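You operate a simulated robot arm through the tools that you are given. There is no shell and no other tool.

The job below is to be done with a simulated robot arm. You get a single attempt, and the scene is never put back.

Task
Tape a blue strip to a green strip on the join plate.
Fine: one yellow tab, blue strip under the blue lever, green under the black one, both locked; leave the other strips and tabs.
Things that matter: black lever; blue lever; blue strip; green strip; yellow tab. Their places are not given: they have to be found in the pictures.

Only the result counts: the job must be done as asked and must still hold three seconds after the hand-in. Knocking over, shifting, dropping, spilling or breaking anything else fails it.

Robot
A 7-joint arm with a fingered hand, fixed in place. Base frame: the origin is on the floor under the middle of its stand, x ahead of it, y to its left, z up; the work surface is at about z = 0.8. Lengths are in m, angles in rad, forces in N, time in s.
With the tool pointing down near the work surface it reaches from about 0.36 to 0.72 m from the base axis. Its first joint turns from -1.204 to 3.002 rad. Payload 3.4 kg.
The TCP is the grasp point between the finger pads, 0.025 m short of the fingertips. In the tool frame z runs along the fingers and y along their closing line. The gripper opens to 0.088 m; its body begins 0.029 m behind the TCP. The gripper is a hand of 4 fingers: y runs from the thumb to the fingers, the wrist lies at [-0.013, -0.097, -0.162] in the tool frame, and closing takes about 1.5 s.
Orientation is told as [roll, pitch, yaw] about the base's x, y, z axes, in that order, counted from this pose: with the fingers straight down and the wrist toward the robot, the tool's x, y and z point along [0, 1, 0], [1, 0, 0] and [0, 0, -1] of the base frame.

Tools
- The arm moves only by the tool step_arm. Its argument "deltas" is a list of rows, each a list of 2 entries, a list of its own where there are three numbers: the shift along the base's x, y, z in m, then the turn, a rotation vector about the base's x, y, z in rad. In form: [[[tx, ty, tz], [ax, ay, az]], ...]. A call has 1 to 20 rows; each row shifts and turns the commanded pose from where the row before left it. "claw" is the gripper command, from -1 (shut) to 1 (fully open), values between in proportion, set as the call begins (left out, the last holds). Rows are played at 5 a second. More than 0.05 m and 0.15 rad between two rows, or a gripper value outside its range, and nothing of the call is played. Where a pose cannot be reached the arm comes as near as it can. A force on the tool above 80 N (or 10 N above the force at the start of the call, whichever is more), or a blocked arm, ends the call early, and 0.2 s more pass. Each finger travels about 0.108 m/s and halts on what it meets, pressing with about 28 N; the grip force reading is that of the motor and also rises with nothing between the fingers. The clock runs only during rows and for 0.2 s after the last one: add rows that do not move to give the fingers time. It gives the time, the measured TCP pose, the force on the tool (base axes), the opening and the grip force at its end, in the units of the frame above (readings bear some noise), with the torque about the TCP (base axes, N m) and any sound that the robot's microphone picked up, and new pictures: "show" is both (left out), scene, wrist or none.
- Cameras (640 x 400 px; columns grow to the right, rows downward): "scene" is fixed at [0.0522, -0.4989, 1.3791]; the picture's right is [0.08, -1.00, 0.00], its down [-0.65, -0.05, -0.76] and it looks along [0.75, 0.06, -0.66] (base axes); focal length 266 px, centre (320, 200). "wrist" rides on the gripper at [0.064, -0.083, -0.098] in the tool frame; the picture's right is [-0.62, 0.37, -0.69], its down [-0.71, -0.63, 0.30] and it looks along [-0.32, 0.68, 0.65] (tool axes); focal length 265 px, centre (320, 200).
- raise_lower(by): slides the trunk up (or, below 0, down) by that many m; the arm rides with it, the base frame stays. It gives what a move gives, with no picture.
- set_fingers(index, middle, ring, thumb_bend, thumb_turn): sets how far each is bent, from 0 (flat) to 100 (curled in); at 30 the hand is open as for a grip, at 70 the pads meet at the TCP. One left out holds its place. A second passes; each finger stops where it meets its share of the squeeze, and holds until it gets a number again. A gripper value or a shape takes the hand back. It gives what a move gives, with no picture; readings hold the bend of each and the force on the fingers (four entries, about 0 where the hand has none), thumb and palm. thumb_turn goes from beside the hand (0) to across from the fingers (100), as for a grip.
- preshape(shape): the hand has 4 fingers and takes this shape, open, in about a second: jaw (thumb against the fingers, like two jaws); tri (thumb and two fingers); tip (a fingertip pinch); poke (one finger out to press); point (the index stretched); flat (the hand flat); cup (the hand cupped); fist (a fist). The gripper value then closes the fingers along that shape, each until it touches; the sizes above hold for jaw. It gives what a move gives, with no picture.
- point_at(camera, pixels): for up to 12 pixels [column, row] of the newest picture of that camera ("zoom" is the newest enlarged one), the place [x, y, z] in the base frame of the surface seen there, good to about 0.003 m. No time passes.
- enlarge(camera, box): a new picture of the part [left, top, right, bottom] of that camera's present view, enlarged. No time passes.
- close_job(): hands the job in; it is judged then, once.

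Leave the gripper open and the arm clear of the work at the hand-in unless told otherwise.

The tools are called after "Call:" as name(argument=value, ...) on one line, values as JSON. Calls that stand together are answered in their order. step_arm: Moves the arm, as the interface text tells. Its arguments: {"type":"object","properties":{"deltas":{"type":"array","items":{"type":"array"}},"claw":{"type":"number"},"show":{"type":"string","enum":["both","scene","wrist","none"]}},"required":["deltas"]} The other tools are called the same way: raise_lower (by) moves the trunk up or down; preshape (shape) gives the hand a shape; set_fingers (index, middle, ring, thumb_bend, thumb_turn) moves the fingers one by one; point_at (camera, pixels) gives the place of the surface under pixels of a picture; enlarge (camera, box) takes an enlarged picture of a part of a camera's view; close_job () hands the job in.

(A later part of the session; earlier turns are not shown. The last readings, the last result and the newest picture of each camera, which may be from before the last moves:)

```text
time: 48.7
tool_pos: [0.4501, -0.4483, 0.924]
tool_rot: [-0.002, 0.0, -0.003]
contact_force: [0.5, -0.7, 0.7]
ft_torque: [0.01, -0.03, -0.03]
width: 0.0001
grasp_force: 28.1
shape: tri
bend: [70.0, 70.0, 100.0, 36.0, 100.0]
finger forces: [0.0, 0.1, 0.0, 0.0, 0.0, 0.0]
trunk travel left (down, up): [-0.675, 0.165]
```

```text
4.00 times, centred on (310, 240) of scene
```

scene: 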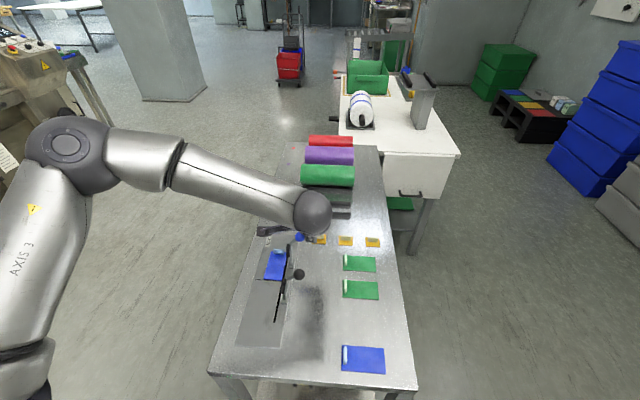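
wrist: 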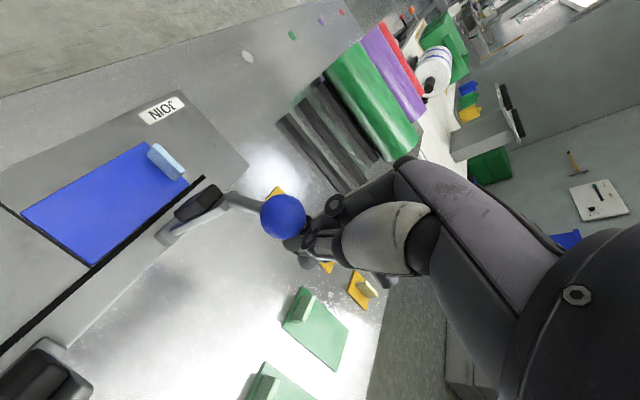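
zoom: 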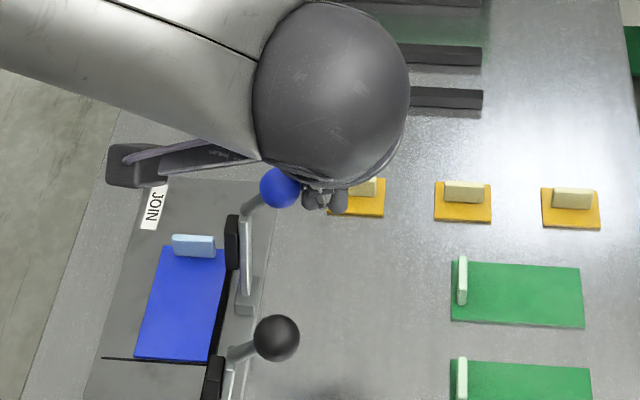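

The knob moves easily. I'll keep pushing toward +y.

Call:
step_arm(deltas=[[[0, 0.01, 0], [0, 0, 0]], [[0, 0.01, 0], [0, 0, 0]], [[0, 0.01, 0], [0, 0, 0]], [[0, 0.01, 0], [0, 0, 0]]])

Call:
enlarge(camera="scene", box=[250, 190, 370, 290])

```text
time: 49.7
tool_pos: [0.4509, -0.41, 0.9243]
tool_rot: [0.0, 0.0, -0.003]
contact_force: [0.6, 0.1, -0.1]
ft_torque: [-0.03, 0.01, 0.03]
width: 0.0002
grasp_force: 27.9
shape: tri
bend: [70.0, 70.0, 100.0, 36.0, 100.0]
finger forces: [0.1, 0.0, 0.1, 0.1, 0.0, 0.0]
trunk travel left (down, up): [-0.675, 0.165]
```

scene: 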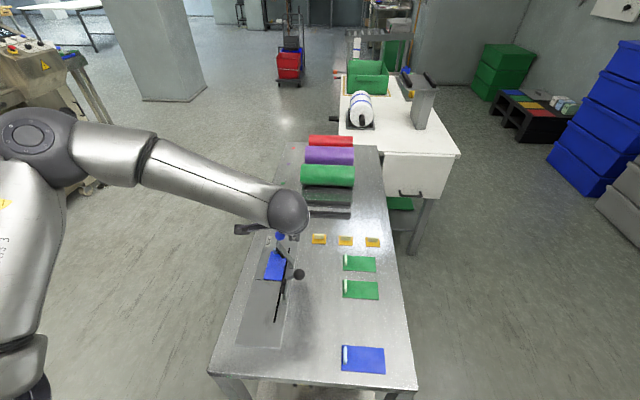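
wrist: 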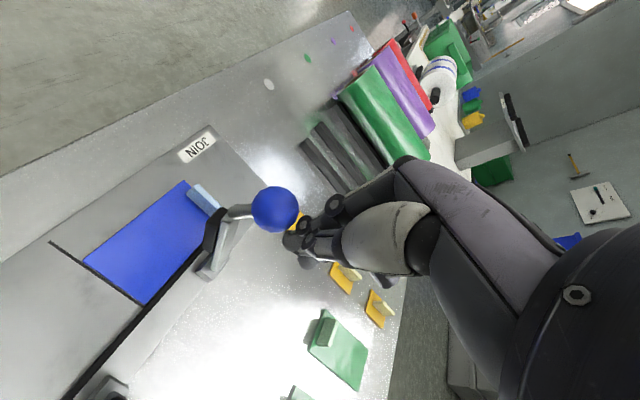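

```text
4.00 times, centred on (310, 240) of scene
```

zoom: 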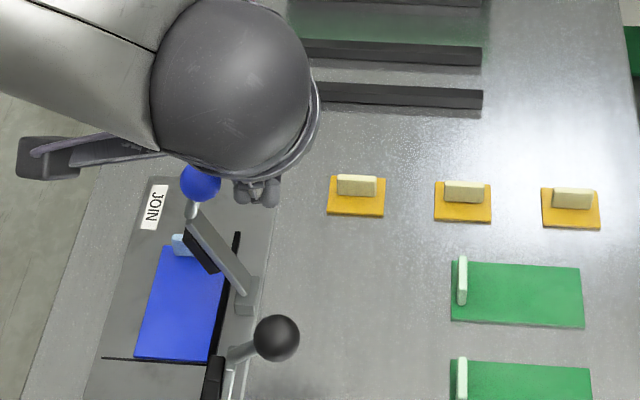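

The lever is past vertical and tilting toward the plate. I'll continue toward +y while lowering a little.

Call:
step_arm(deltas=[[[0, 0.01, -0.003], [0, 0, 0]], [[0, 0.01, -0.005], [0, 0, 0]], [[0, 0.01, -0.007], [0, 0, 0]], [[0, 0.01, -0.008], [0, 0, 0]]])

Call:
enlarge(camera="scene", box=[220, 190, 340, 290])

```text
time: 50.7
tool_pos: [0.4506, -0.3701, 0.9022]
tool_rot: [0.0, -0.003, 0.001]
contact_force: [-0.4, 0.5, 0.2]
ft_torque: [0.04, -0.02, -0.05]
width: 0.0001
grasp_force: 28.1
shape: tri
bend: [70.0, 70.0, 100.0, 36.0, 100.0]
finger forces: [0.1, 0.0, 0.0, 0.0, 0.0, 0.0]
trunk travel left (down, up): [-0.675, 0.165]
```

scene: 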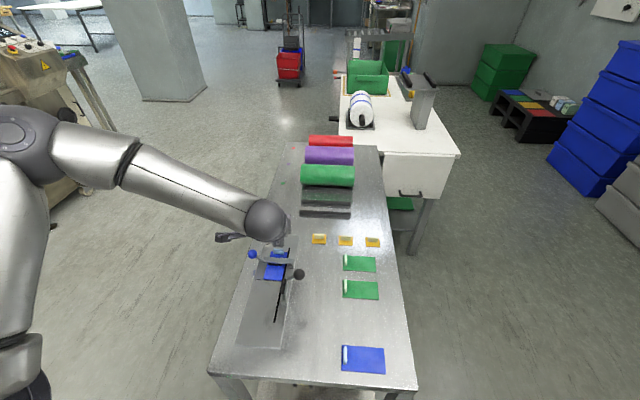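
wrist: 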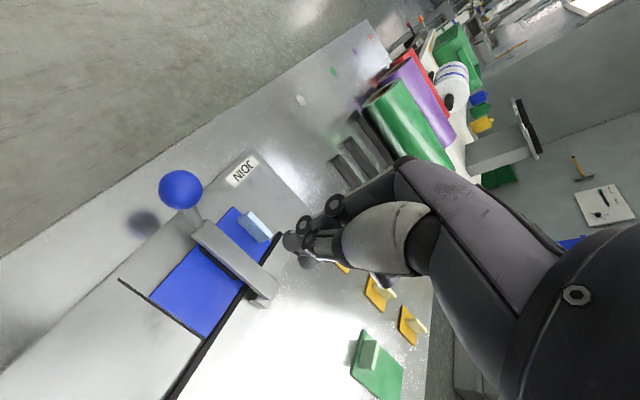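

```text
4.00 times, centred on (280, 240) of scene
```

zoom: 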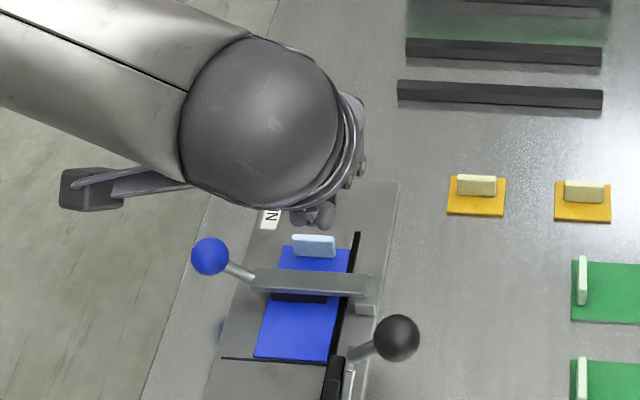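

The blue lever dropped over the strip. I'll measure the knob and bar to see how far down it is.

Call:
point_at(camera="zoom", pixels=[[210, 257], [245, 272], [260, 280], [310, 280], [360, 285], [365, 305], [310, 297], [280, 297], [265, 270], [313, 240]])

Call:
enlarge(camera="wrist", box=[90, 140, 330, 340])

Call:
enlarge(camera="scene", box=[260, 240, 320, 285])

```text
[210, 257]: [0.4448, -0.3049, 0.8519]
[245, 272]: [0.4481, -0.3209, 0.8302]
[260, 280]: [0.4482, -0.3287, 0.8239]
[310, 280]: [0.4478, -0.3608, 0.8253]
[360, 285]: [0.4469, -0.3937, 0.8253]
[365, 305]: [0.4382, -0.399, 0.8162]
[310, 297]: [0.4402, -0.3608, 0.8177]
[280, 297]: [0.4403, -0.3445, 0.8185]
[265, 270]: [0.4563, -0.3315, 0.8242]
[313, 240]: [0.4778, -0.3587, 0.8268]
```

```text
2.00 times, centred on (210, 240) of wrist
```

zoom: 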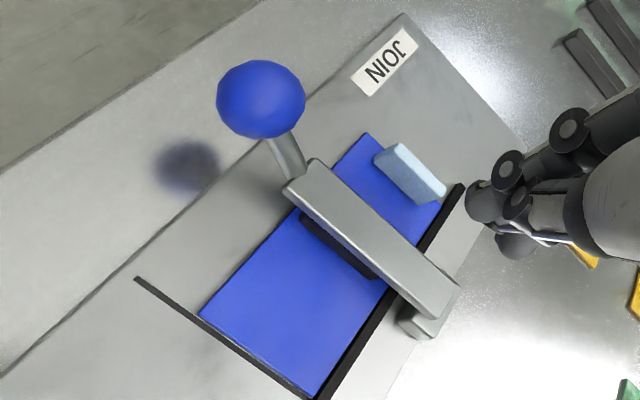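

```text
8.89 times, centred on (290, 262) of scene
```

zoom: 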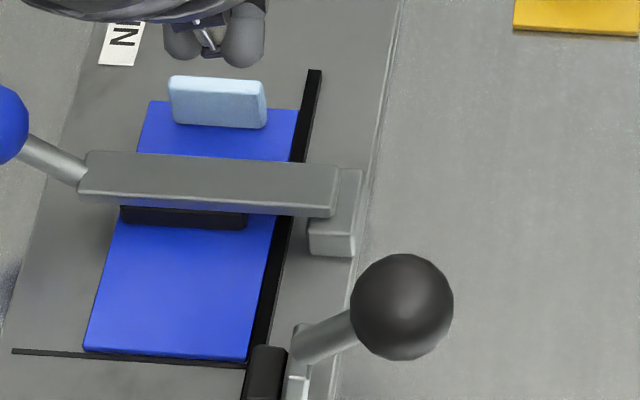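

The bar now lies flat (z≈0.825) with its pad on the strip. To be sure it locks, I'll press down on the knob. First I'll move above it at about (0.452, -0.304).

Call:
step_arm(deltas=[[[0, 0.01, 0.02], [0, 0, 0]], [[0, 0.03, 0.01], [0, 0, 0]], [[0, 0.026, 0], [0, 0, 0]], [[0, 0, -0.02], [0, 0, 0]], [[0, 0, -0.015], [0, 0, 0]], [[0, 0, -0.008], [0, 0, 0]], [[0, 0, 0], [0, 0, 0]]])

Call:
enlarge(camera="wrist", box=[150, 150, 390, 350])

```text
time: 52.3
tool_pos: [0.4527, -0.305, 0.8884]
tool_rot: [0.0, 0.0, -0.001]
contact_force: [0.9, -0.6, 0.2]
ft_torque: [-0.02, 0.0, -0.02]
width: 0.0002
grasp_force: 27.9
shape: tri
bend: [70.0, 70.0, 100.0, 36.0, 100.0]
finger forces: [0.0, 0.0, 0.1, 0.1, 0.0, 0.1]
trunk travel left (down, up): [-0.675, 0.165]
```

scene: 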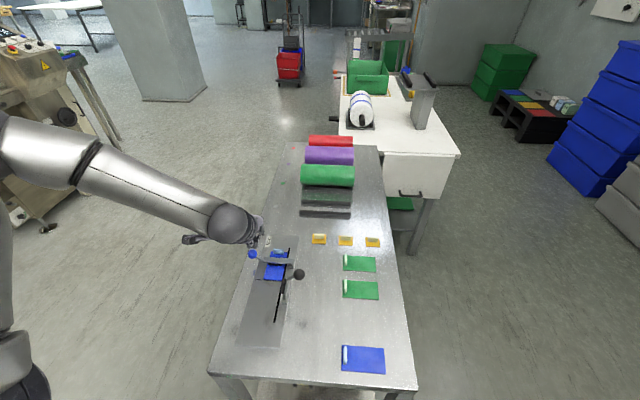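
wrist: 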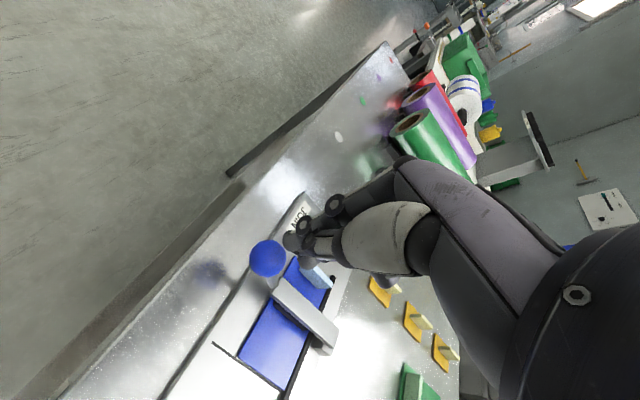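

```text
2.00 times, centred on (270, 250) of wrist
```

zoom: 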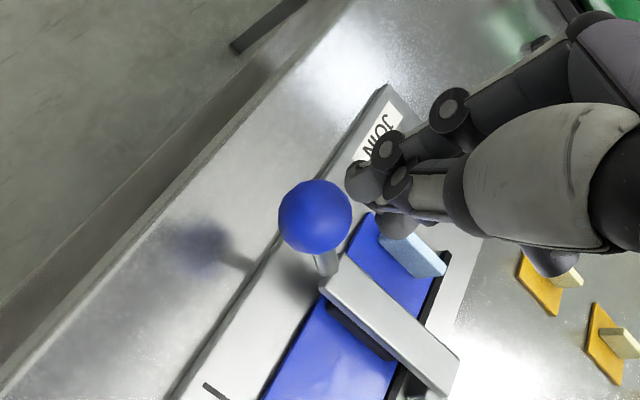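

Call:
point_at(camera="wrist", pixels=[[267, 258], [262, 245], [275, 250], [290, 242], [305, 250], [308, 262], [300, 232], [320, 270]])

Call:
enlarge(camera="scene", box=[230, 210, 310, 280])

```text
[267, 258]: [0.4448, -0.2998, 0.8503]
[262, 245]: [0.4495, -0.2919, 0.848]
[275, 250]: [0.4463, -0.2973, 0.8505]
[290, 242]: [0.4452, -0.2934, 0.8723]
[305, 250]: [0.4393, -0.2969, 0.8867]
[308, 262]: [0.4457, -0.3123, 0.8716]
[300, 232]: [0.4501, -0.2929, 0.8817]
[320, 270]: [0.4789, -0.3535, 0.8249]
```

```text
5.71 times, centred on (270, 245) of scene
```

zoom: 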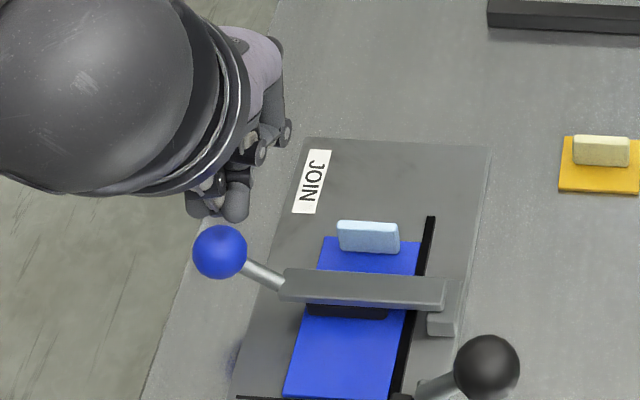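

The tips are right above the knob. I'll press down in 2 mm steps.

Call:
step_arm(deltas=[[[0, 0, -0.003], [0, 0, 0]], [[0, 0, -0.003], [0, 0, 0]], [[0, 0, -0.002], [0, 0, 0]], [[0, 0, 0], [0, 0, 0]]], show="none")

Call:
step_arm(deltas=[[[0, 0, -0.002], [0, 0, 0]], [[0, 0, -0.002], [0, 0, 0]], [[0, 0, 0], [0, 0, 0]]], show="none")

```text
time: 53.3
tool_pos: [0.4514, -0.3038, 0.8805]
tool_rot: [0.0, 0.0, -0.002]
contact_force: [0.1, 0.6, -0.1]
ft_torque: [0.02, 0.02, -0.01]
width: 0.0
grasp_force: 28.4
shape: tri
bend: [70.0, 70.0, 100.0, 36.0, 100.0]
finger forces: [0.1, 0.0, 0.1, 0.1, 0.1, 0.0]
trunk travel left (down, up): [-0.675, 0.165]
```

```text
time: 54.1
tool_pos: [0.4493, -0.3039, 0.8788]
tool_rot: [-0.001, -0.003, -0.002]
contact_force: [-0.3, -1.9, 10.5]
ft_torque: [0.01, -0.01, 0.0]
width: 0.0
grasp_force: 28.3
shape: tri
bend: [70.0, 70.0, 100.0, 36.0, 100.0]
finger forces: [0.0, 0.0, 0.0, 0.0, 42.6, 0.0]
trunk travel left (down, up): [-0.675, 0.165]
```

It meets the knob at 10.5 N. I'll press a little more to see if it seats or clicks.

Call:
step_arm(deltas=[[[0, 0, -0.002], [0, 0, 0]], [[0, 0, -0.002], [0, 0, 0]], [[0, 0, 0], [0, 0, 0]]])

Call:
enlarge(camera="wrist", box=[150, 150, 390, 350])

```text
time: 54.9
tool_pos: [0.4476, -0.3031, 0.877]
tool_rot: [-0.003, -0.009, -0.002]
contact_force: [-0.6, -4.1, 34.0]
ft_torque: [0.06, -0.11, -0.02]
width: 0.0
grasp_force: 28.1
shape: tri
bend: [70.0, 70.0, 100.0, 37.0, 100.0]
finger forces: [13.1, 0.0, 0.0, 0.0, 62.8, 0.1]
trunk travel left (down, up): [-0.675, 0.165]
```

scene: 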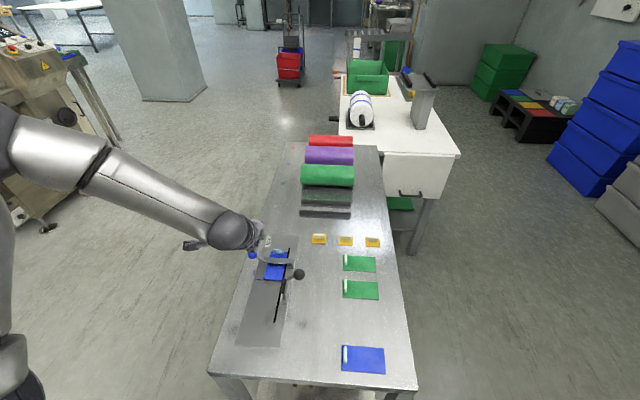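
wrist: 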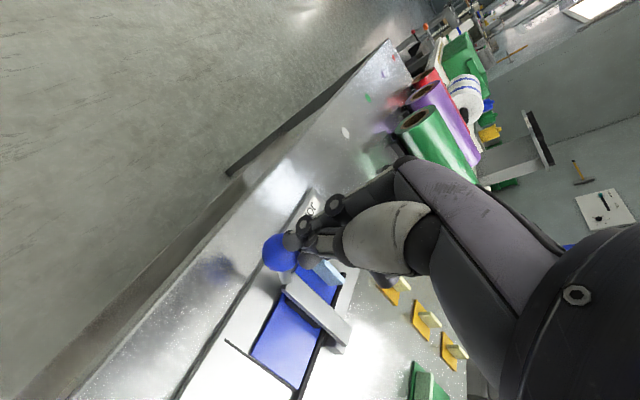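

```text
2.00 times, centred on (270, 250) of wrist
```

zoom: 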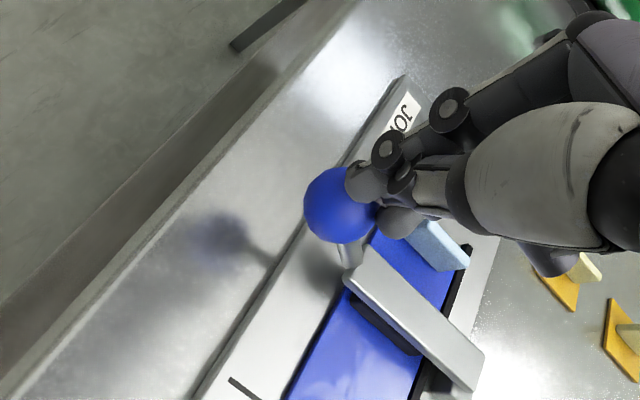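

At 34 N the knob doesn't go any lower, so the lever is fully down against its stop. I'll lift off and check that the lever stays and the strip hasn't moved.

Call:
step_arm(deltas=[[[0, 0, 0.01], [0, 0, 0]], [[0, 0, 0.03], [0, 0, 0]], [[0, 0, 0.04], [0, 0, 0]], [[0, 0, 0.04], [0, 0, 0]], [[0, 0, 0], [0, 0, 0]]])

Call:
enlarge(camera="scene", box=[240, 230, 320, 290])

Call:
enlarge(camera="wrist", box=[60, 190, 380, 400])

```text
time: 56.1
tool_pos: [0.4502, -0.3057, 0.9916]
tool_rot: [0.001, 0.001, -0.003]
contact_force: [-1.1, -0.1, 0.0]
ft_torque: [0.01, 0.01, -0.01]
width: 0.0
grasp_force: 28.2
shape: tri
bend: [70.0, 70.0, 100.0, 37.0, 100.0]
finger forces: [0.1, 0.1, 0.0, 0.0, 0.0, 0.0]
trunk travel left (down, up): [-0.675, 0.165]
```

scene: 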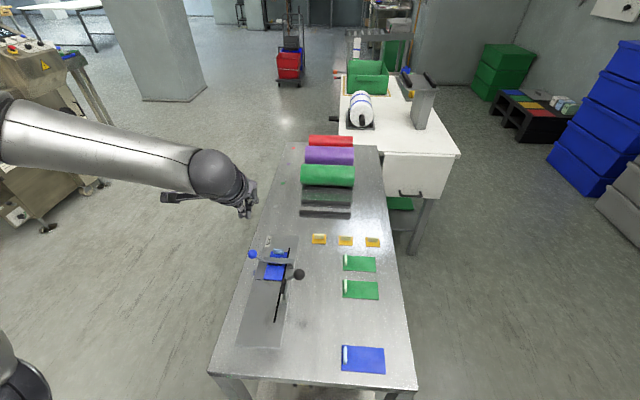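
wrist: 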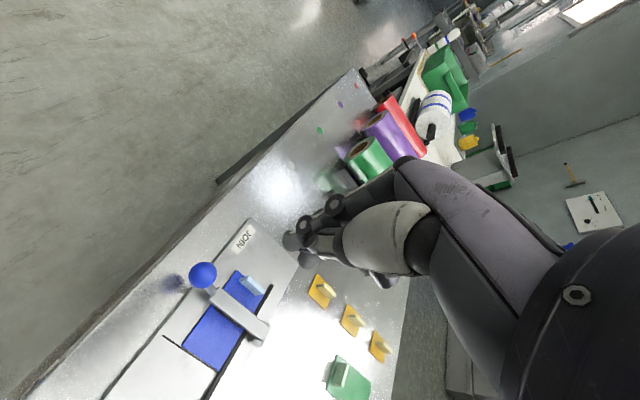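

```text
6.67 times, centred on (280, 260) of scene
```

zoom: 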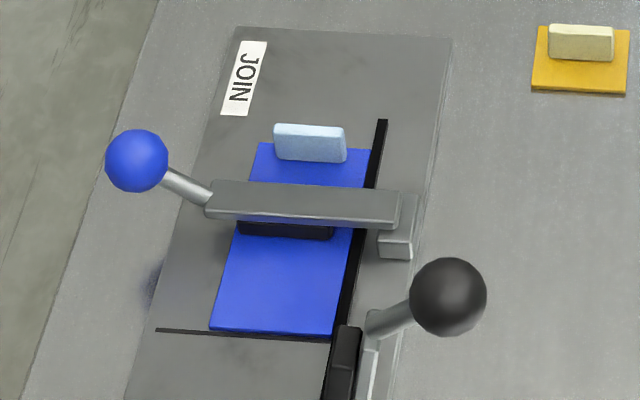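

```text
1.90 times, centred on (220, 295) of wrist
```

zoom: 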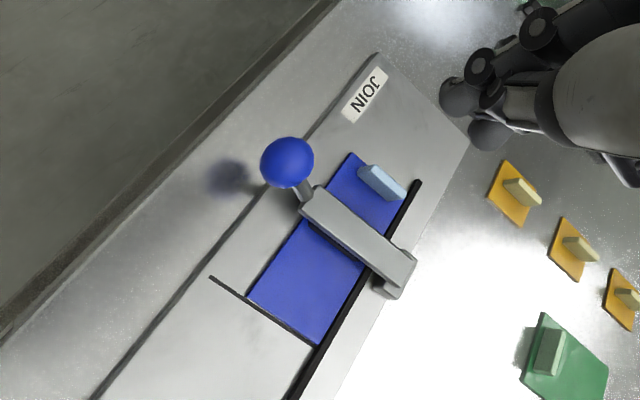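

The blue lever is down and the strip is still in place. Next is the green strip. I'll use the farther green one at (0.4715, -0.533): with yaw -90° my wrist then stays clear of the upright black lever. I'll move above it, turning to yaw -90° and opening the hand.

Call:
step_arm(deltas=[[[0.0018, -0.019, 0], [0, 0, -0.1309]], [[0.0018, -0.019, 0], [0, 0, -0.1309]], [[0.0018, -0.019, 0], [0, 0, -0.1309]], [[0.0018, -0.019, 0], [0, 0, -0.1309]], [[0.0018, -0.019, 0], [0, 0, -0.1309]], [[0.0018, -0.019, 0], [0, 0, -0.1309]], [[0.0018, -0.019, 0], [0, 0, -0.1309]], [[0.0018, -0.019, 0], [0, 0, -0.1309]], [[0.0018, -0.019, 0], [0, 0, -0.1309]], [[0.0018, -0.019, 0], [0, 0, -0.1309]], [[0.0018, -0.019, 0], [0, 0, -0.1309]], [[0.0018, -0.0185, 0], [0, 0, -0.1309]], [[0, 0, 0], [0, 0, 0]]], claw=1)

```text
time: 58.9
tool_pos: [0.467, -0.4851, 0.9916]
tool_rot: [0.0, 0.0, -1.244]
contact_force: [0.2, 0.6, 0.2]
ft_torque: [0.01, 0.03, 0.03]
width: 0.0876
grasp_force: 0.0
shape: tri
bend: [30.0, 30.0, 99.0, 30.0, 98.0]
finger forces: [0.0, 0.0, 0.1, 0.0, 0.1, 0.0]
out of reach, approached as far as the arm can: row 10, 11, 12
trunk travel left (down, up): [-0.675, 0.165]
```

scene: 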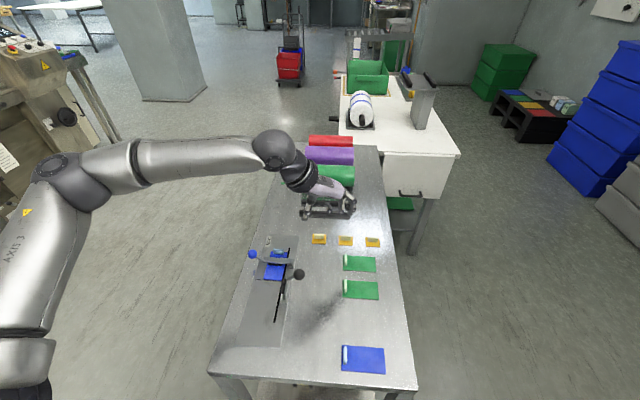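
wrist: 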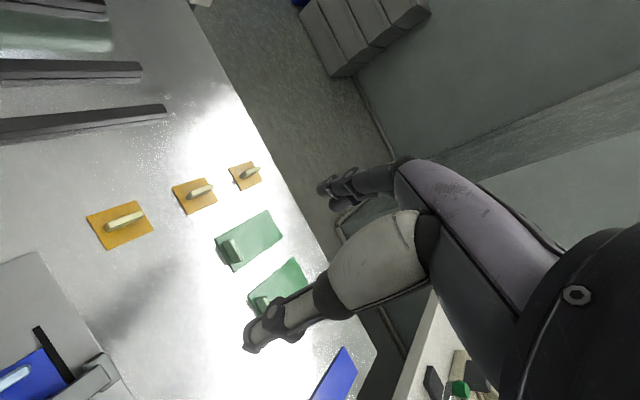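

Yaw stopped at -1.24 rad here. I'll try again at a lower height, since height changed the limit before; the area beneath is clear.

Call:
step_arm(deltas=[[[0, 0, -0.03], [0, 0, 0]], [[0, 0, -0.03], [0, 0, 0]], [[0, 0, -0.02], [0, 0, 0]], [[0, 0, 0], [0, 0, -0.08]], [[0, 0, 0], [0, 0, -0.08]], [[0, 0, 0], [0, 0, -0.08]], [[0, 0, 0], [0, 0, 0]]], show="scene")

```text
time: 60.5
tool_pos: [0.4668, -0.4844, 0.9121]
tool_rot: [0.0, 0.0, -1.282]
contact_force: [-0.4, 0.1, -0.3]
ft_torque: [0.02, 0.0, 0.01]
width: 0.0877
grasp_force: 0.1
shape: tri
bend: [30.0, 30.0, 99.0, 30.0, 98.0]
finger forces: [0.0, 0.0, 0.1, 0.1, 0.1, 0.0]
out of reach, approached as far as the arm can: row 5, 6
trunk travel left (down, up): [-0.675, 0.165]
```

scene: 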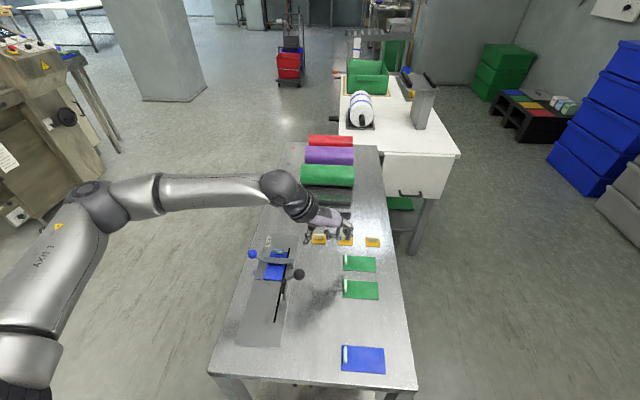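

Lower helps only slightly. The nearer green strip at (0.396, -0.533) is closer in, where yaw -90° may be reachable. I'll test above it at z≈0.96, well above the black knob.

Call:
step_arm(deltas=[[[-0.01, -0.007, 0.015], [0, 0, -0.02]], [[-0.01, -0.007, 0.015], [0, 0, -0.02]], [[-0.01, -0.007, 0.015], [0, 0, -0.03]], [[-0.01, -0.007, 0], [0, 0, -0.04]], [[-0.01, -0.007, 0], [0, 0, -0.04]], [[-0.01, -0.007, 0], [0, 0, -0.05]], [[-0.011, -0.007, 0], [0, 0, -0.05]], [[0, 0, 0], [0, 0, -0.039]], [[0, 0, 0], [0, 0, 0]]], show="scene")

```text
time: 62.5
tool_pos: [0.4365, -0.5048, 0.9579]
tool_rot: [0.0, 0.0, -1.355]
contact_force: [0.4, 0.3, -0.2]
ft_torque: [0.0, 0.0, 0.01]
width: 0.0874
grasp_force: 0.0
shape: tri
bend: [30.0, 30.0, 99.0, 30.0, 98.0]
finger forces: [0.1, 0.1, 0.0, 0.1, 0.0, 0.0]
out of reach, approached as far as the arm can: row 4, 5, 6, 7
trunk travel left (down, up): [-0.675, 0.165]
```

scene: 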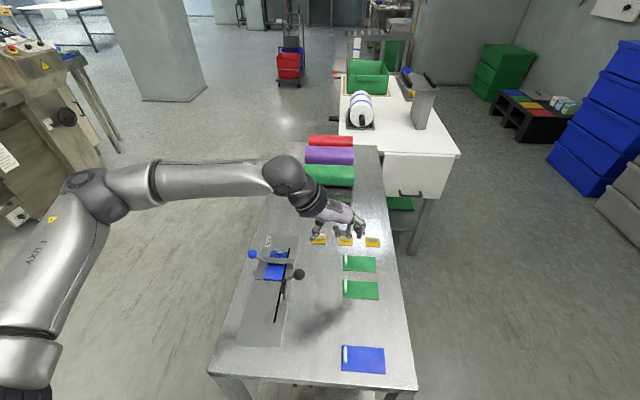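

Call:
step_arm(deltas=[[[-0.01, -0.007, 0], [0, 0, 0]], [[-0.01, -0.007, 0], [0, 0, 0]], [[-0.01, -0.007, 0], [0, 0, 0]], [[-0.0105, -0.007, 0], [0, 0, 0]], [[0, 0, 0], [0, 0, -0.05]], [[0, 0, 0], [0, 0, -0.05]], [[0, 0, 0], [0, 0, -0.05]], [[0, 0, 0], [0, 0, -0.05]], [[0, 0, 0], [0, 0, -0.016]], [[0, 0, 0], [0, 0, 0]]], show="scene")

```text
time: 64.7
tool_pos: [0.438, -0.5039, 0.9567]
tool_rot: [0.0, -0.001, -1.355]
contact_force: [0.6, 0.6, -0.3]
ft_torque: [0.01, -0.01, 0.02]
width: 0.0876
grasp_force: 0.0
shape: tri
bend: [30.0, 30.0, 99.0, 30.0, 98.0]
finger forces: [0.1, 0.0, 0.0, 0.0, 0.0, 0.0]
out of reach, approached as far as the arm can: row 1, 2, 3, 4, 5, 7, 9
trunk travel left (down, up): [-0.675, 0.165]
```

scene: 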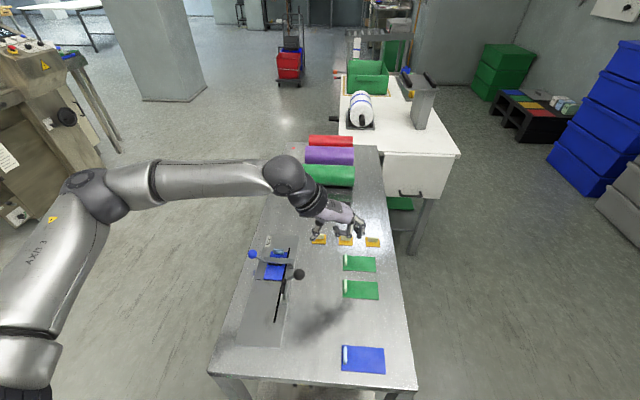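

The arm is locked against a joint limit here. I'll back the yaw off, move, then try turning again.

Call:
step_arm(deltas=[[[0, 0, 0.01], [0, 0, 0.1]], [[0, 0, 0.01], [0, 0, 0.1]], [[0, 0, 0], [0, 0, 0.1]], [[-0.01, -0.007, 0], [0, 0, 0]], [[-0.01, -0.007, 0], [0, 0, 0]], [[-0.01, -0.007, 0], [0, 0, 0]], [[-0.01, -0.008, 0], [0, 0, 0]], [[0, 0, 0], [0, 0, 0]]], show="none")

Call:
step_arm(deltas=[[[0, 0, 0], [0, 0, -0.1]], [[0, 0, 0], [0, 0, -0.1]], [[0, 0, 0], [0, 0, -0.1]], [[0, 0, 0], [0, 0, -0.1]], [[0, 0, 0], [0, 0, -0.1]], [[0, 0, 0], [0, 0, 0]]], show="scene")

```text
time: 66.5
tool_pos: [0.3983, -0.5349, 0.9777]
tool_rot: [0.001, 0.0, -1.053]
contact_force: [0.5, -0.3, -0.1]
ft_torque: [-0.02, 0.02, -0.01]
width: 0.0875
grasp_force: 0.0
shape: tri
bend: [30.0, 30.0, 99.0, 30.0, 98.0]
finger forces: [0.1, 0.0, 0.1, 0.1, 0.0, 0.0]
trunk travel left (down, up): [-0.675, 0.165]
```

```text
time: 67.9
tool_pos: [0.397, -0.5341, 0.9762]
tool_rot: [0.0, 0.001, -1.454]
contact_force: [0.3, -0.3, -0.7]
ft_torque: [-0.02, 0.03, 0.02]
width: 0.088
grasp_force: 0.1
shape: tri
bend: [30.0, 30.0, 99.0, 30.0, 98.0]
finger forces: [0.0, 0.1, 0.0, 0.1, 0.0, 0.1]
out of reach, approached as far as the arm can: row 5
trunk travel left (down, up): [-0.675, 0.165]
```

scene: 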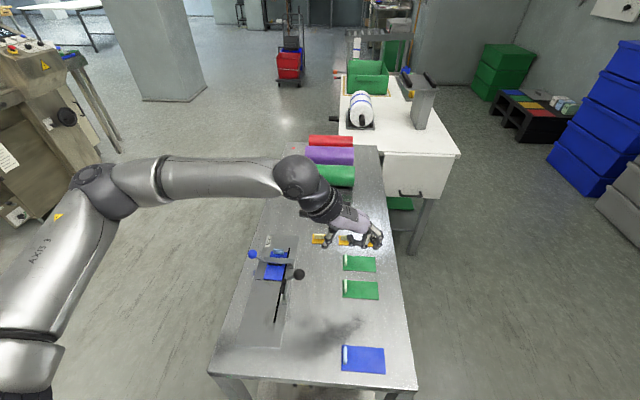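

The yaw reaches -1.454 rad here. Lower heights relax the limit a little. I'll set a narrower opening, go down to z≈0.90 over the nearer green strip's handle, and look at the clearance to the black knob.

Call:
step_arm(deltas=[[[0, 0, -0.025], [0, 0, 0]], [[0, 0, -0.025], [0, 0, 0]], [[0, 0, -0.025], [0, 0, 0]], [[0, 0, 0], [0, 0, -0.04]], [[0, 0, 0], [0, 0, -0.04]], [[0, 0, 0], [0, 0, -0.03]], [[0, 0, 0], [0, 0, 0]]], claw=0.5)

Call:
enlarge(camera="scene", box=[270, 200, 400, 310])

```text
time: 69.5
tool_pos: [0.3973, -0.534, 0.903]
tool_rot: [0.0, 0.0, -1.454]
contact_force: [-0.7, -0.4, 0.2]
ft_torque: [0.0, -0.04, -0.01]
width: 0.0663
grasp_force: 0.0
shape: tri
bend: [27.0, 35.0, 99.0, 54.0, 99.0]
finger forces: [0.0, 0.1, 0.0, 0.0, 0.0, 0.1]
out of reach, approached as far as the arm can: row 5
trunk travel left (down, up): [-0.675, 0.165]
```

scene: 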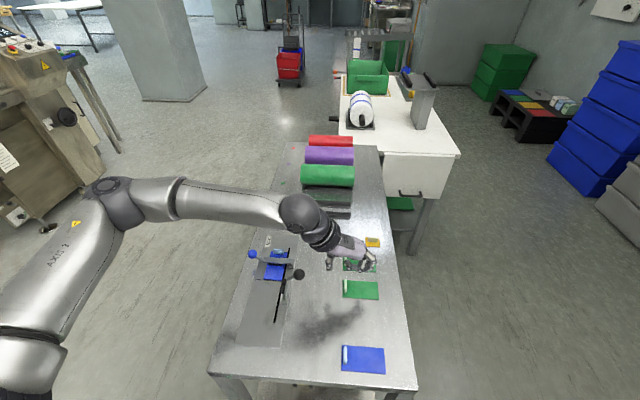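
wrist: 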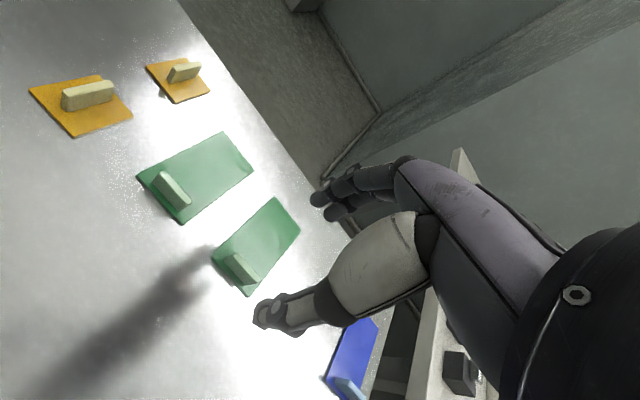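

```text
3.64 times, centred on (335, 255) of scene
```

zoom: 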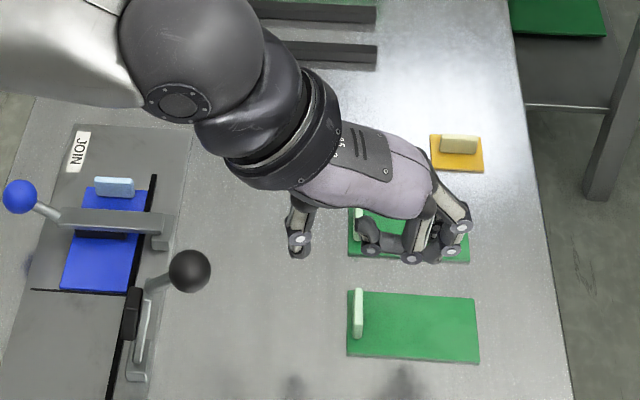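

Call:
point_at(camera="zoom", pixels=[[190, 272], [180, 262], [235, 172], [255, 186], [280, 191], [300, 185], [225, 140], [200, 120], [298, 240], [357, 300], [460, 235], [310, 215]])

```text
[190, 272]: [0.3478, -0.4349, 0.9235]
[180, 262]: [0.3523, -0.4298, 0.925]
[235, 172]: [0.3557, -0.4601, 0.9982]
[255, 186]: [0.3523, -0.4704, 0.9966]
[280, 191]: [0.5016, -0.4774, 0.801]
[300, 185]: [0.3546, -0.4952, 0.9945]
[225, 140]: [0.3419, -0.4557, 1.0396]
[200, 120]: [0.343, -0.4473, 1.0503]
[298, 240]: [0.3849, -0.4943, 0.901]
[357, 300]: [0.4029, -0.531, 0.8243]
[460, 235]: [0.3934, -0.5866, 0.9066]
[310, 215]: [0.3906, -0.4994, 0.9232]
```

The wrist ring passes about 17 mm from the black knob at pick height, which is acceptable. The yaw is 0.117 rad short of square, so the handle will align itself to the pads when gripped. I'll descend to z≈0.836 in steps.

Call:
step_arm(deltas=[[[-0.0005, 0.0005, -0.02], [0, 0, 0]], [[0, 0, -0.02], [0, 0, 0]], [[0, 0, -0.015], [0, 0, 0]], [[0, 0, -0.01], [0, 0, 0]], [[0, 0, 0], [0, 0, 0]]])

Call:
enlarge(camera="scene", box=[270, 220, 400, 320])

```text
time: 70.7
tool_pos: [0.3981, -0.5349, 0.8366]
tool_rot: [0.0, 0.0, -1.484]
contact_force: [-0.4, 0.7, 0.3]
ft_torque: [0.0, 0.0, 0.0]
width: 0.0663
grasp_force: 0.2
shape: tri
bend: [27.0, 35.0, 99.0, 54.0, 99.0]
finger forces: [0.0, 0.0, 0.0, 0.0, 0.1, 0.1]
trunk travel left (down, up): [-0.675, 0.165]
```

scene: 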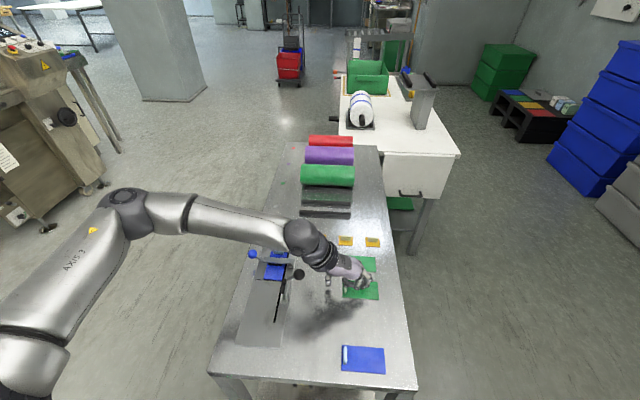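
wrist: 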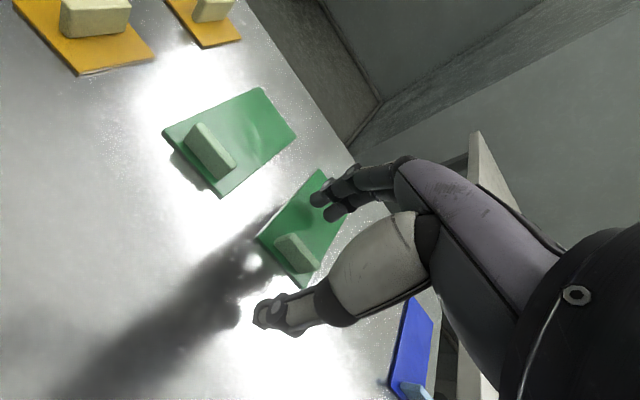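

```text
4.00 times, centred on (335, 270) of scene
```

zoom: 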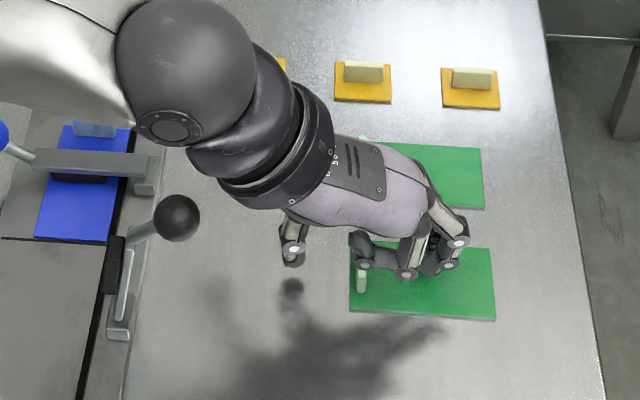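

Call:
point_at(camera="zoom", pixels=[[362, 245], [365, 262], [385, 258], [407, 275], [360, 285], [450, 265], [430, 275], [293, 262], [352, 312], [495, 318]])

Call:
enlarge(camera="scene", box=[320, 260, 390, 305])

Call:
step_arm(deltas=[[[0, 0, 0], [0, 0, -0.04]], [[0, 0, 0], [0, 0, -0.03]], [[0, 0, 0], [0, 0, 0]]], show="none")

```text
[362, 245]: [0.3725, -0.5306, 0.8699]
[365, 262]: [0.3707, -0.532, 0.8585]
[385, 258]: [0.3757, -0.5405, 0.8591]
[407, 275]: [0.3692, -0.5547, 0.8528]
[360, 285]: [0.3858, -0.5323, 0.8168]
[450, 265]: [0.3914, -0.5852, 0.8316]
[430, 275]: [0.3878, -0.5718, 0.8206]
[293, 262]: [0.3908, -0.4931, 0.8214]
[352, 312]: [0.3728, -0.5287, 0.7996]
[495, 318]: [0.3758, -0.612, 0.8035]
```

```text
8.89 times, centred on (355, 282) of scene
```

zoom: 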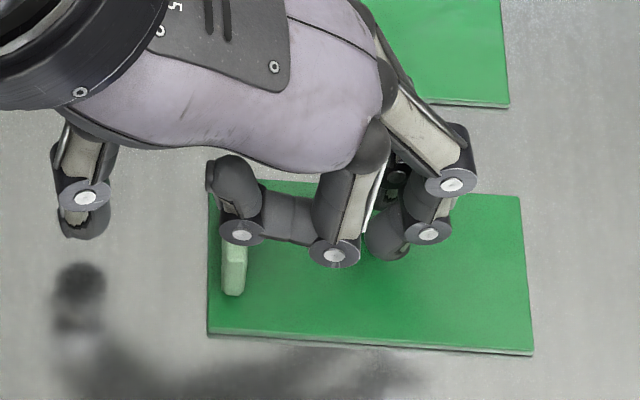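

```text
time: 71.5
tool_pos: [0.3972, -0.5329, 0.8376]
tool_rot: [0.0, -0.001, -1.484]
contact_force: [-0.6, 0.0, 0.4]
ft_torque: [-0.01, -0.02, 0.0]
width: 0.066
grasp_force: 0.1
shape: tri
bend: [27.0, 35.0, 99.0, 54.0, 99.0]
finger forces: [0.1, 0.1, 0.1, 0.0, 0.1, 0.1]
out of reach, approached as far as the arm can: row 2
trunk travel left (down, up): [-0.675, 0.165]
```

Yaw stays at -1.484 rad, and the curled ring finger is 3 cm above the handle, out of the way. I'll close on the green handle.

Call:
step_arm(deltas=[[[0, 0, -0.002], [0, 0, 0]], [[0, 0, 0], [0, 0, 0]], [[0, 0, 0], [0, 0, 0]], [[0, 0, 0], [0, 0, 0]], [[0, 0, 0], [0, 0, 0]], [[0, 0, 0], [0, 0, 0]], [[0, 0, 0], [0, 0, 0]], [[0, 0, 0], [0, 0, 0]]], claw=-1)

Call:
enlarge(camera="scene", box=[310, 250, 400, 315])

```text
time: 73.3
tool_pos: [0.3961, -0.5343, 0.835]
tool_rot: [0.0, 0.0, -1.483]
contact_force: [-0.5, 0.6, -0.1]
ft_torque: [-0.02, 0.0, -0.05]
width: 0.0009
grasp_force: 28.3
shape: tri
bend: [69.0, 70.0, 100.0, 71.0, 100.0]
finger forces: [12.6, 12.4, 0.0, 0.0, 25.0, 0.1]
trunk travel left (down, up): [-0.675, 0.165]
```

scene: 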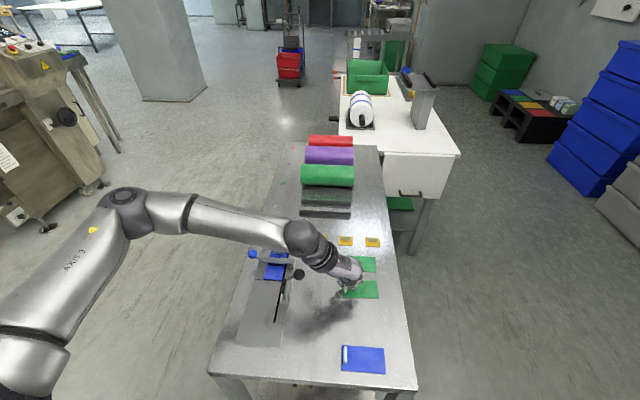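
wrist: 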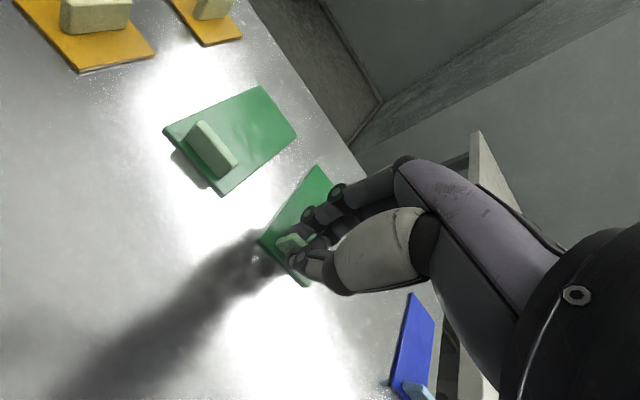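

```text
6.15 times, centred on (355, 282) of scene
```

zoom: 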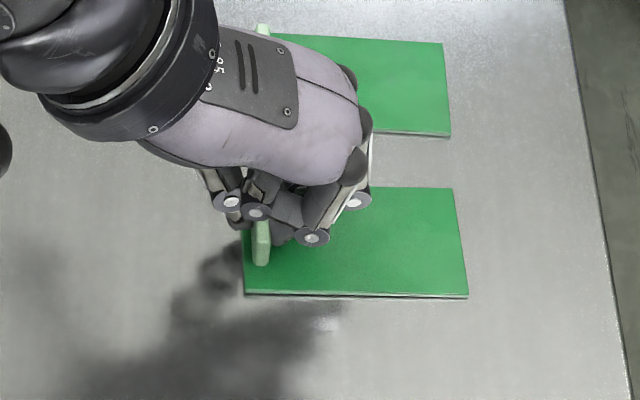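

Gripped with balanced forces. I'll lift and measure.

Call:
step_arm(deltas=[[[0, 0, 0.005], [0, 0, 0]], [[0, 0, 0.015], [0, 0, 0]], [[0, 0, 0.03], [0, 0, 0]], [[0, 0, 0.03], [0, 0, 0]], [[0, 0, 0.04], [0, 0, 0]], [[0, 0, 0.03], [0, 0, 0]], [[0, 0, 0], [0, 0, 0]]])

Call:
enlarge(camera="scene", box=[310, 200, 420, 290])

```text
time: 74.9
tool_pos: [0.3993, -0.5346, 0.8947]
tool_rot: [0.003, -0.001, -1.476]
contact_force: [-0.5, 0.5, -0.4]
ft_torque: [0.04, 0.01, -0.01]
width: 0.0007
grasp_force: 27.4
shape: tri
bend: [69.0, 70.0, 100.0, 71.0, 100.0]
finger forces: [12.6, 12.6, 0.0, 0.0, 25.2, 0.1]
out of reach, approached as far as the arm can: row 4, 5, 6
trunk travel left (down, up): [-0.675, 0.165]
```

scene: 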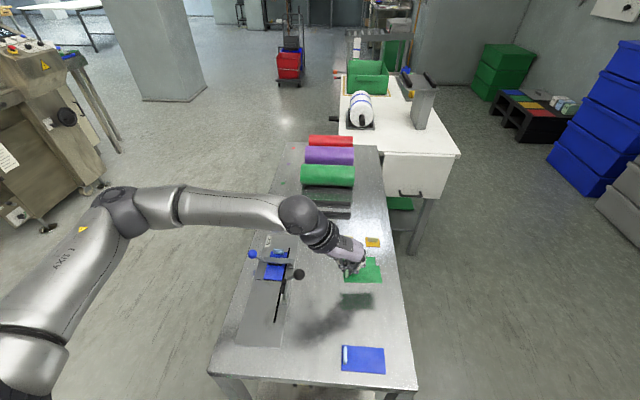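
wrist: 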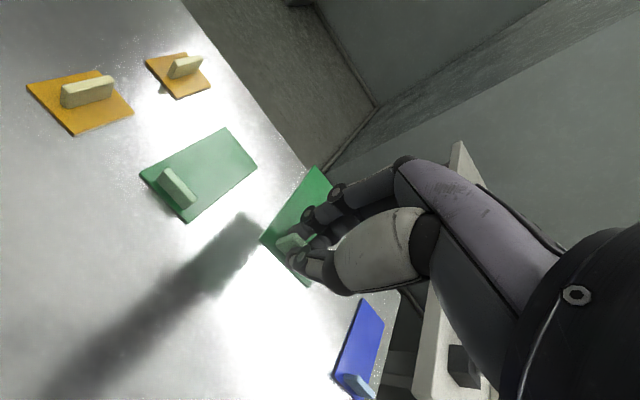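

```text
4.44 times, centred on (365, 245) of scene
```

zoom: 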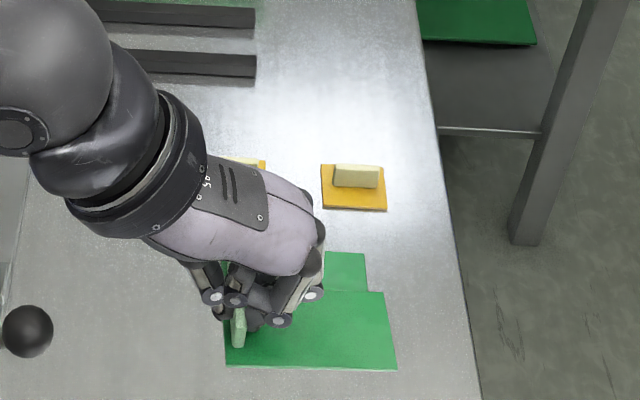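

The strip is held and level. Lifting stopped at the yaw limit, so I'll turn the yaw back toward 0 while rising, measuring the strip in the hand first.

Call:
point_at(camera="zoom", pixels=[[228, 363], [393, 368], [383, 296], [310, 365], [238, 345], [390, 335], [340, 297]])

Call:
step_arm(deltas=[[[-0.005, 0, 0], [0, 0, 0.13]], [[-0.005, 0, 0.01], [0, 0, 0.13]], [[-0.005, 0.01, 0.015], [0, 0, 0.13]], [[-0.005, 0.015, 0.015], [0, 0, 0.13]], [[-0.005, 0.02, 0.015], [0, 0, 0.13]], [[-0.005, 0.02, 0.015], [0, 0, 0.13]], [[-0.006, 0.02, 0.015], [0, 0, 0.13]], [[-0.008, 0.02, 0.006], [0, 0, 0.13]], [[-0.01, 0.02, 0], [0, 0, 0.13]], [[-0.01, 0.02, 0], [0, 0, 0.13]], [[-0.01, 0.015, 0], [0, 0, 0.13]], [[0, 0.015, 0], [0, 0, 0.046]], [[0, 0, 0], [0, 0, 0]]])

Call:
enlarge(camera="scene", box=[220, 200, 360, 330])

```text
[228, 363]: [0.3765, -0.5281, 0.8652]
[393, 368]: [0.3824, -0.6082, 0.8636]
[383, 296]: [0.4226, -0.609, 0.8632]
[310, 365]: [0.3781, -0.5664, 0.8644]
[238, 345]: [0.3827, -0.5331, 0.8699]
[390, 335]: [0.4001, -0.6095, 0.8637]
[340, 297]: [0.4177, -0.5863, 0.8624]
```

```text
time: 77.7
tool_pos: [0.3237, -0.3592, 0.986]
tool_rot: [0.0, 0.001, -0.007]
contact_force: [0.4, 0.3, -0.8]
ft_torque: [0.03, 0.01, 0.0]
width: 0.0009
grasp_force: 27.8
shape: tri
bend: [69.0, 70.0, 100.0, 71.0, 100.0]
finger forces: [12.5, 12.8, 0.0, 0.0, 25.3, 0.0]
trunk travel left (down, up): [-0.675, 0.165]
```

scene: 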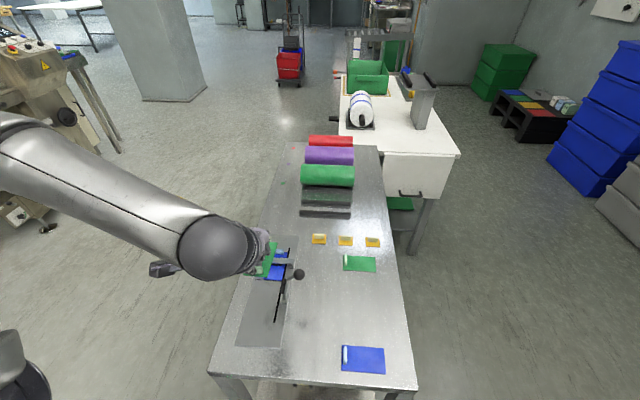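
wrist: 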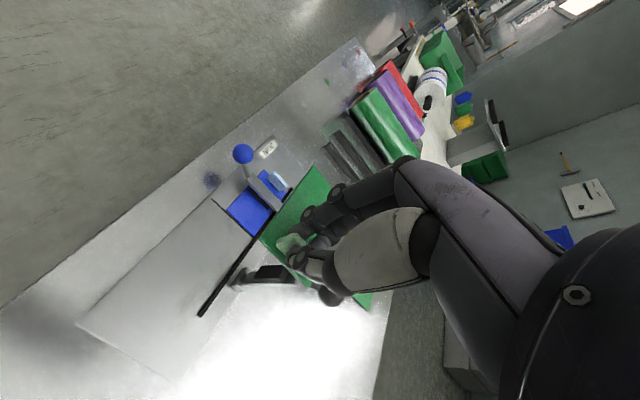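

```text
3.08 times, centred on (290, 265) of scene
```

zoom: 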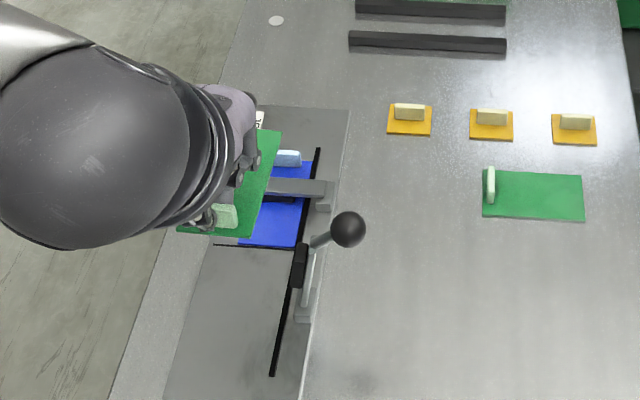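

The green strip is above its place, extending toward +x from the handle. I'll look at it in the wrist view to measure its yaw and end position.

Call:
enlarge(camera="wrist", box=[160, 120, 400, 330])

Call:
point_at(camera="wrist", pixels=[[264, 240], [280, 217], [297, 193], [315, 170], [326, 180], [335, 188], [290, 270], [300, 280], [355, 300], [340, 300], [290, 240]])

Call:
point_at(camera="scene", pixels=[[301, 277], [309, 245], [297, 274], [305, 250], [309, 246], [303, 262], [281, 272], [290, 275]])

```text
1.90 times, centred on (280, 225) of wrist
```

zoom: 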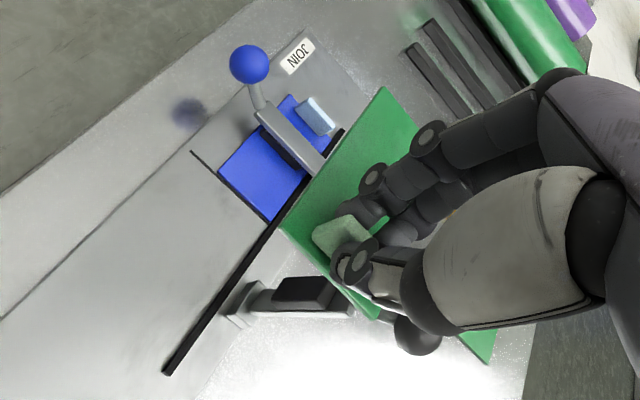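

```text
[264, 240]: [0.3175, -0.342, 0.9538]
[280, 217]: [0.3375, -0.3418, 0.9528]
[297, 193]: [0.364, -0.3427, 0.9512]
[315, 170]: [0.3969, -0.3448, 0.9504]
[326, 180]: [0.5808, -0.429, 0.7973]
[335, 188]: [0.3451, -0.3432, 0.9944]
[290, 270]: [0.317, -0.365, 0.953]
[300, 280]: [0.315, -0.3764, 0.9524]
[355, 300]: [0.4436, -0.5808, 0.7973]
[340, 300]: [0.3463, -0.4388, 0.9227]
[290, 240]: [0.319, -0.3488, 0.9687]
```

```text
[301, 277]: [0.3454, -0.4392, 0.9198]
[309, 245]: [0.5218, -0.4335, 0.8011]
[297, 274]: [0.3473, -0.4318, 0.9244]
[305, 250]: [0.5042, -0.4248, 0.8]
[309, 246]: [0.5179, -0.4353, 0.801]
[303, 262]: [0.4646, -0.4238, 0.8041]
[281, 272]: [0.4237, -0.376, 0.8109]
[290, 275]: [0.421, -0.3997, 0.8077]
```

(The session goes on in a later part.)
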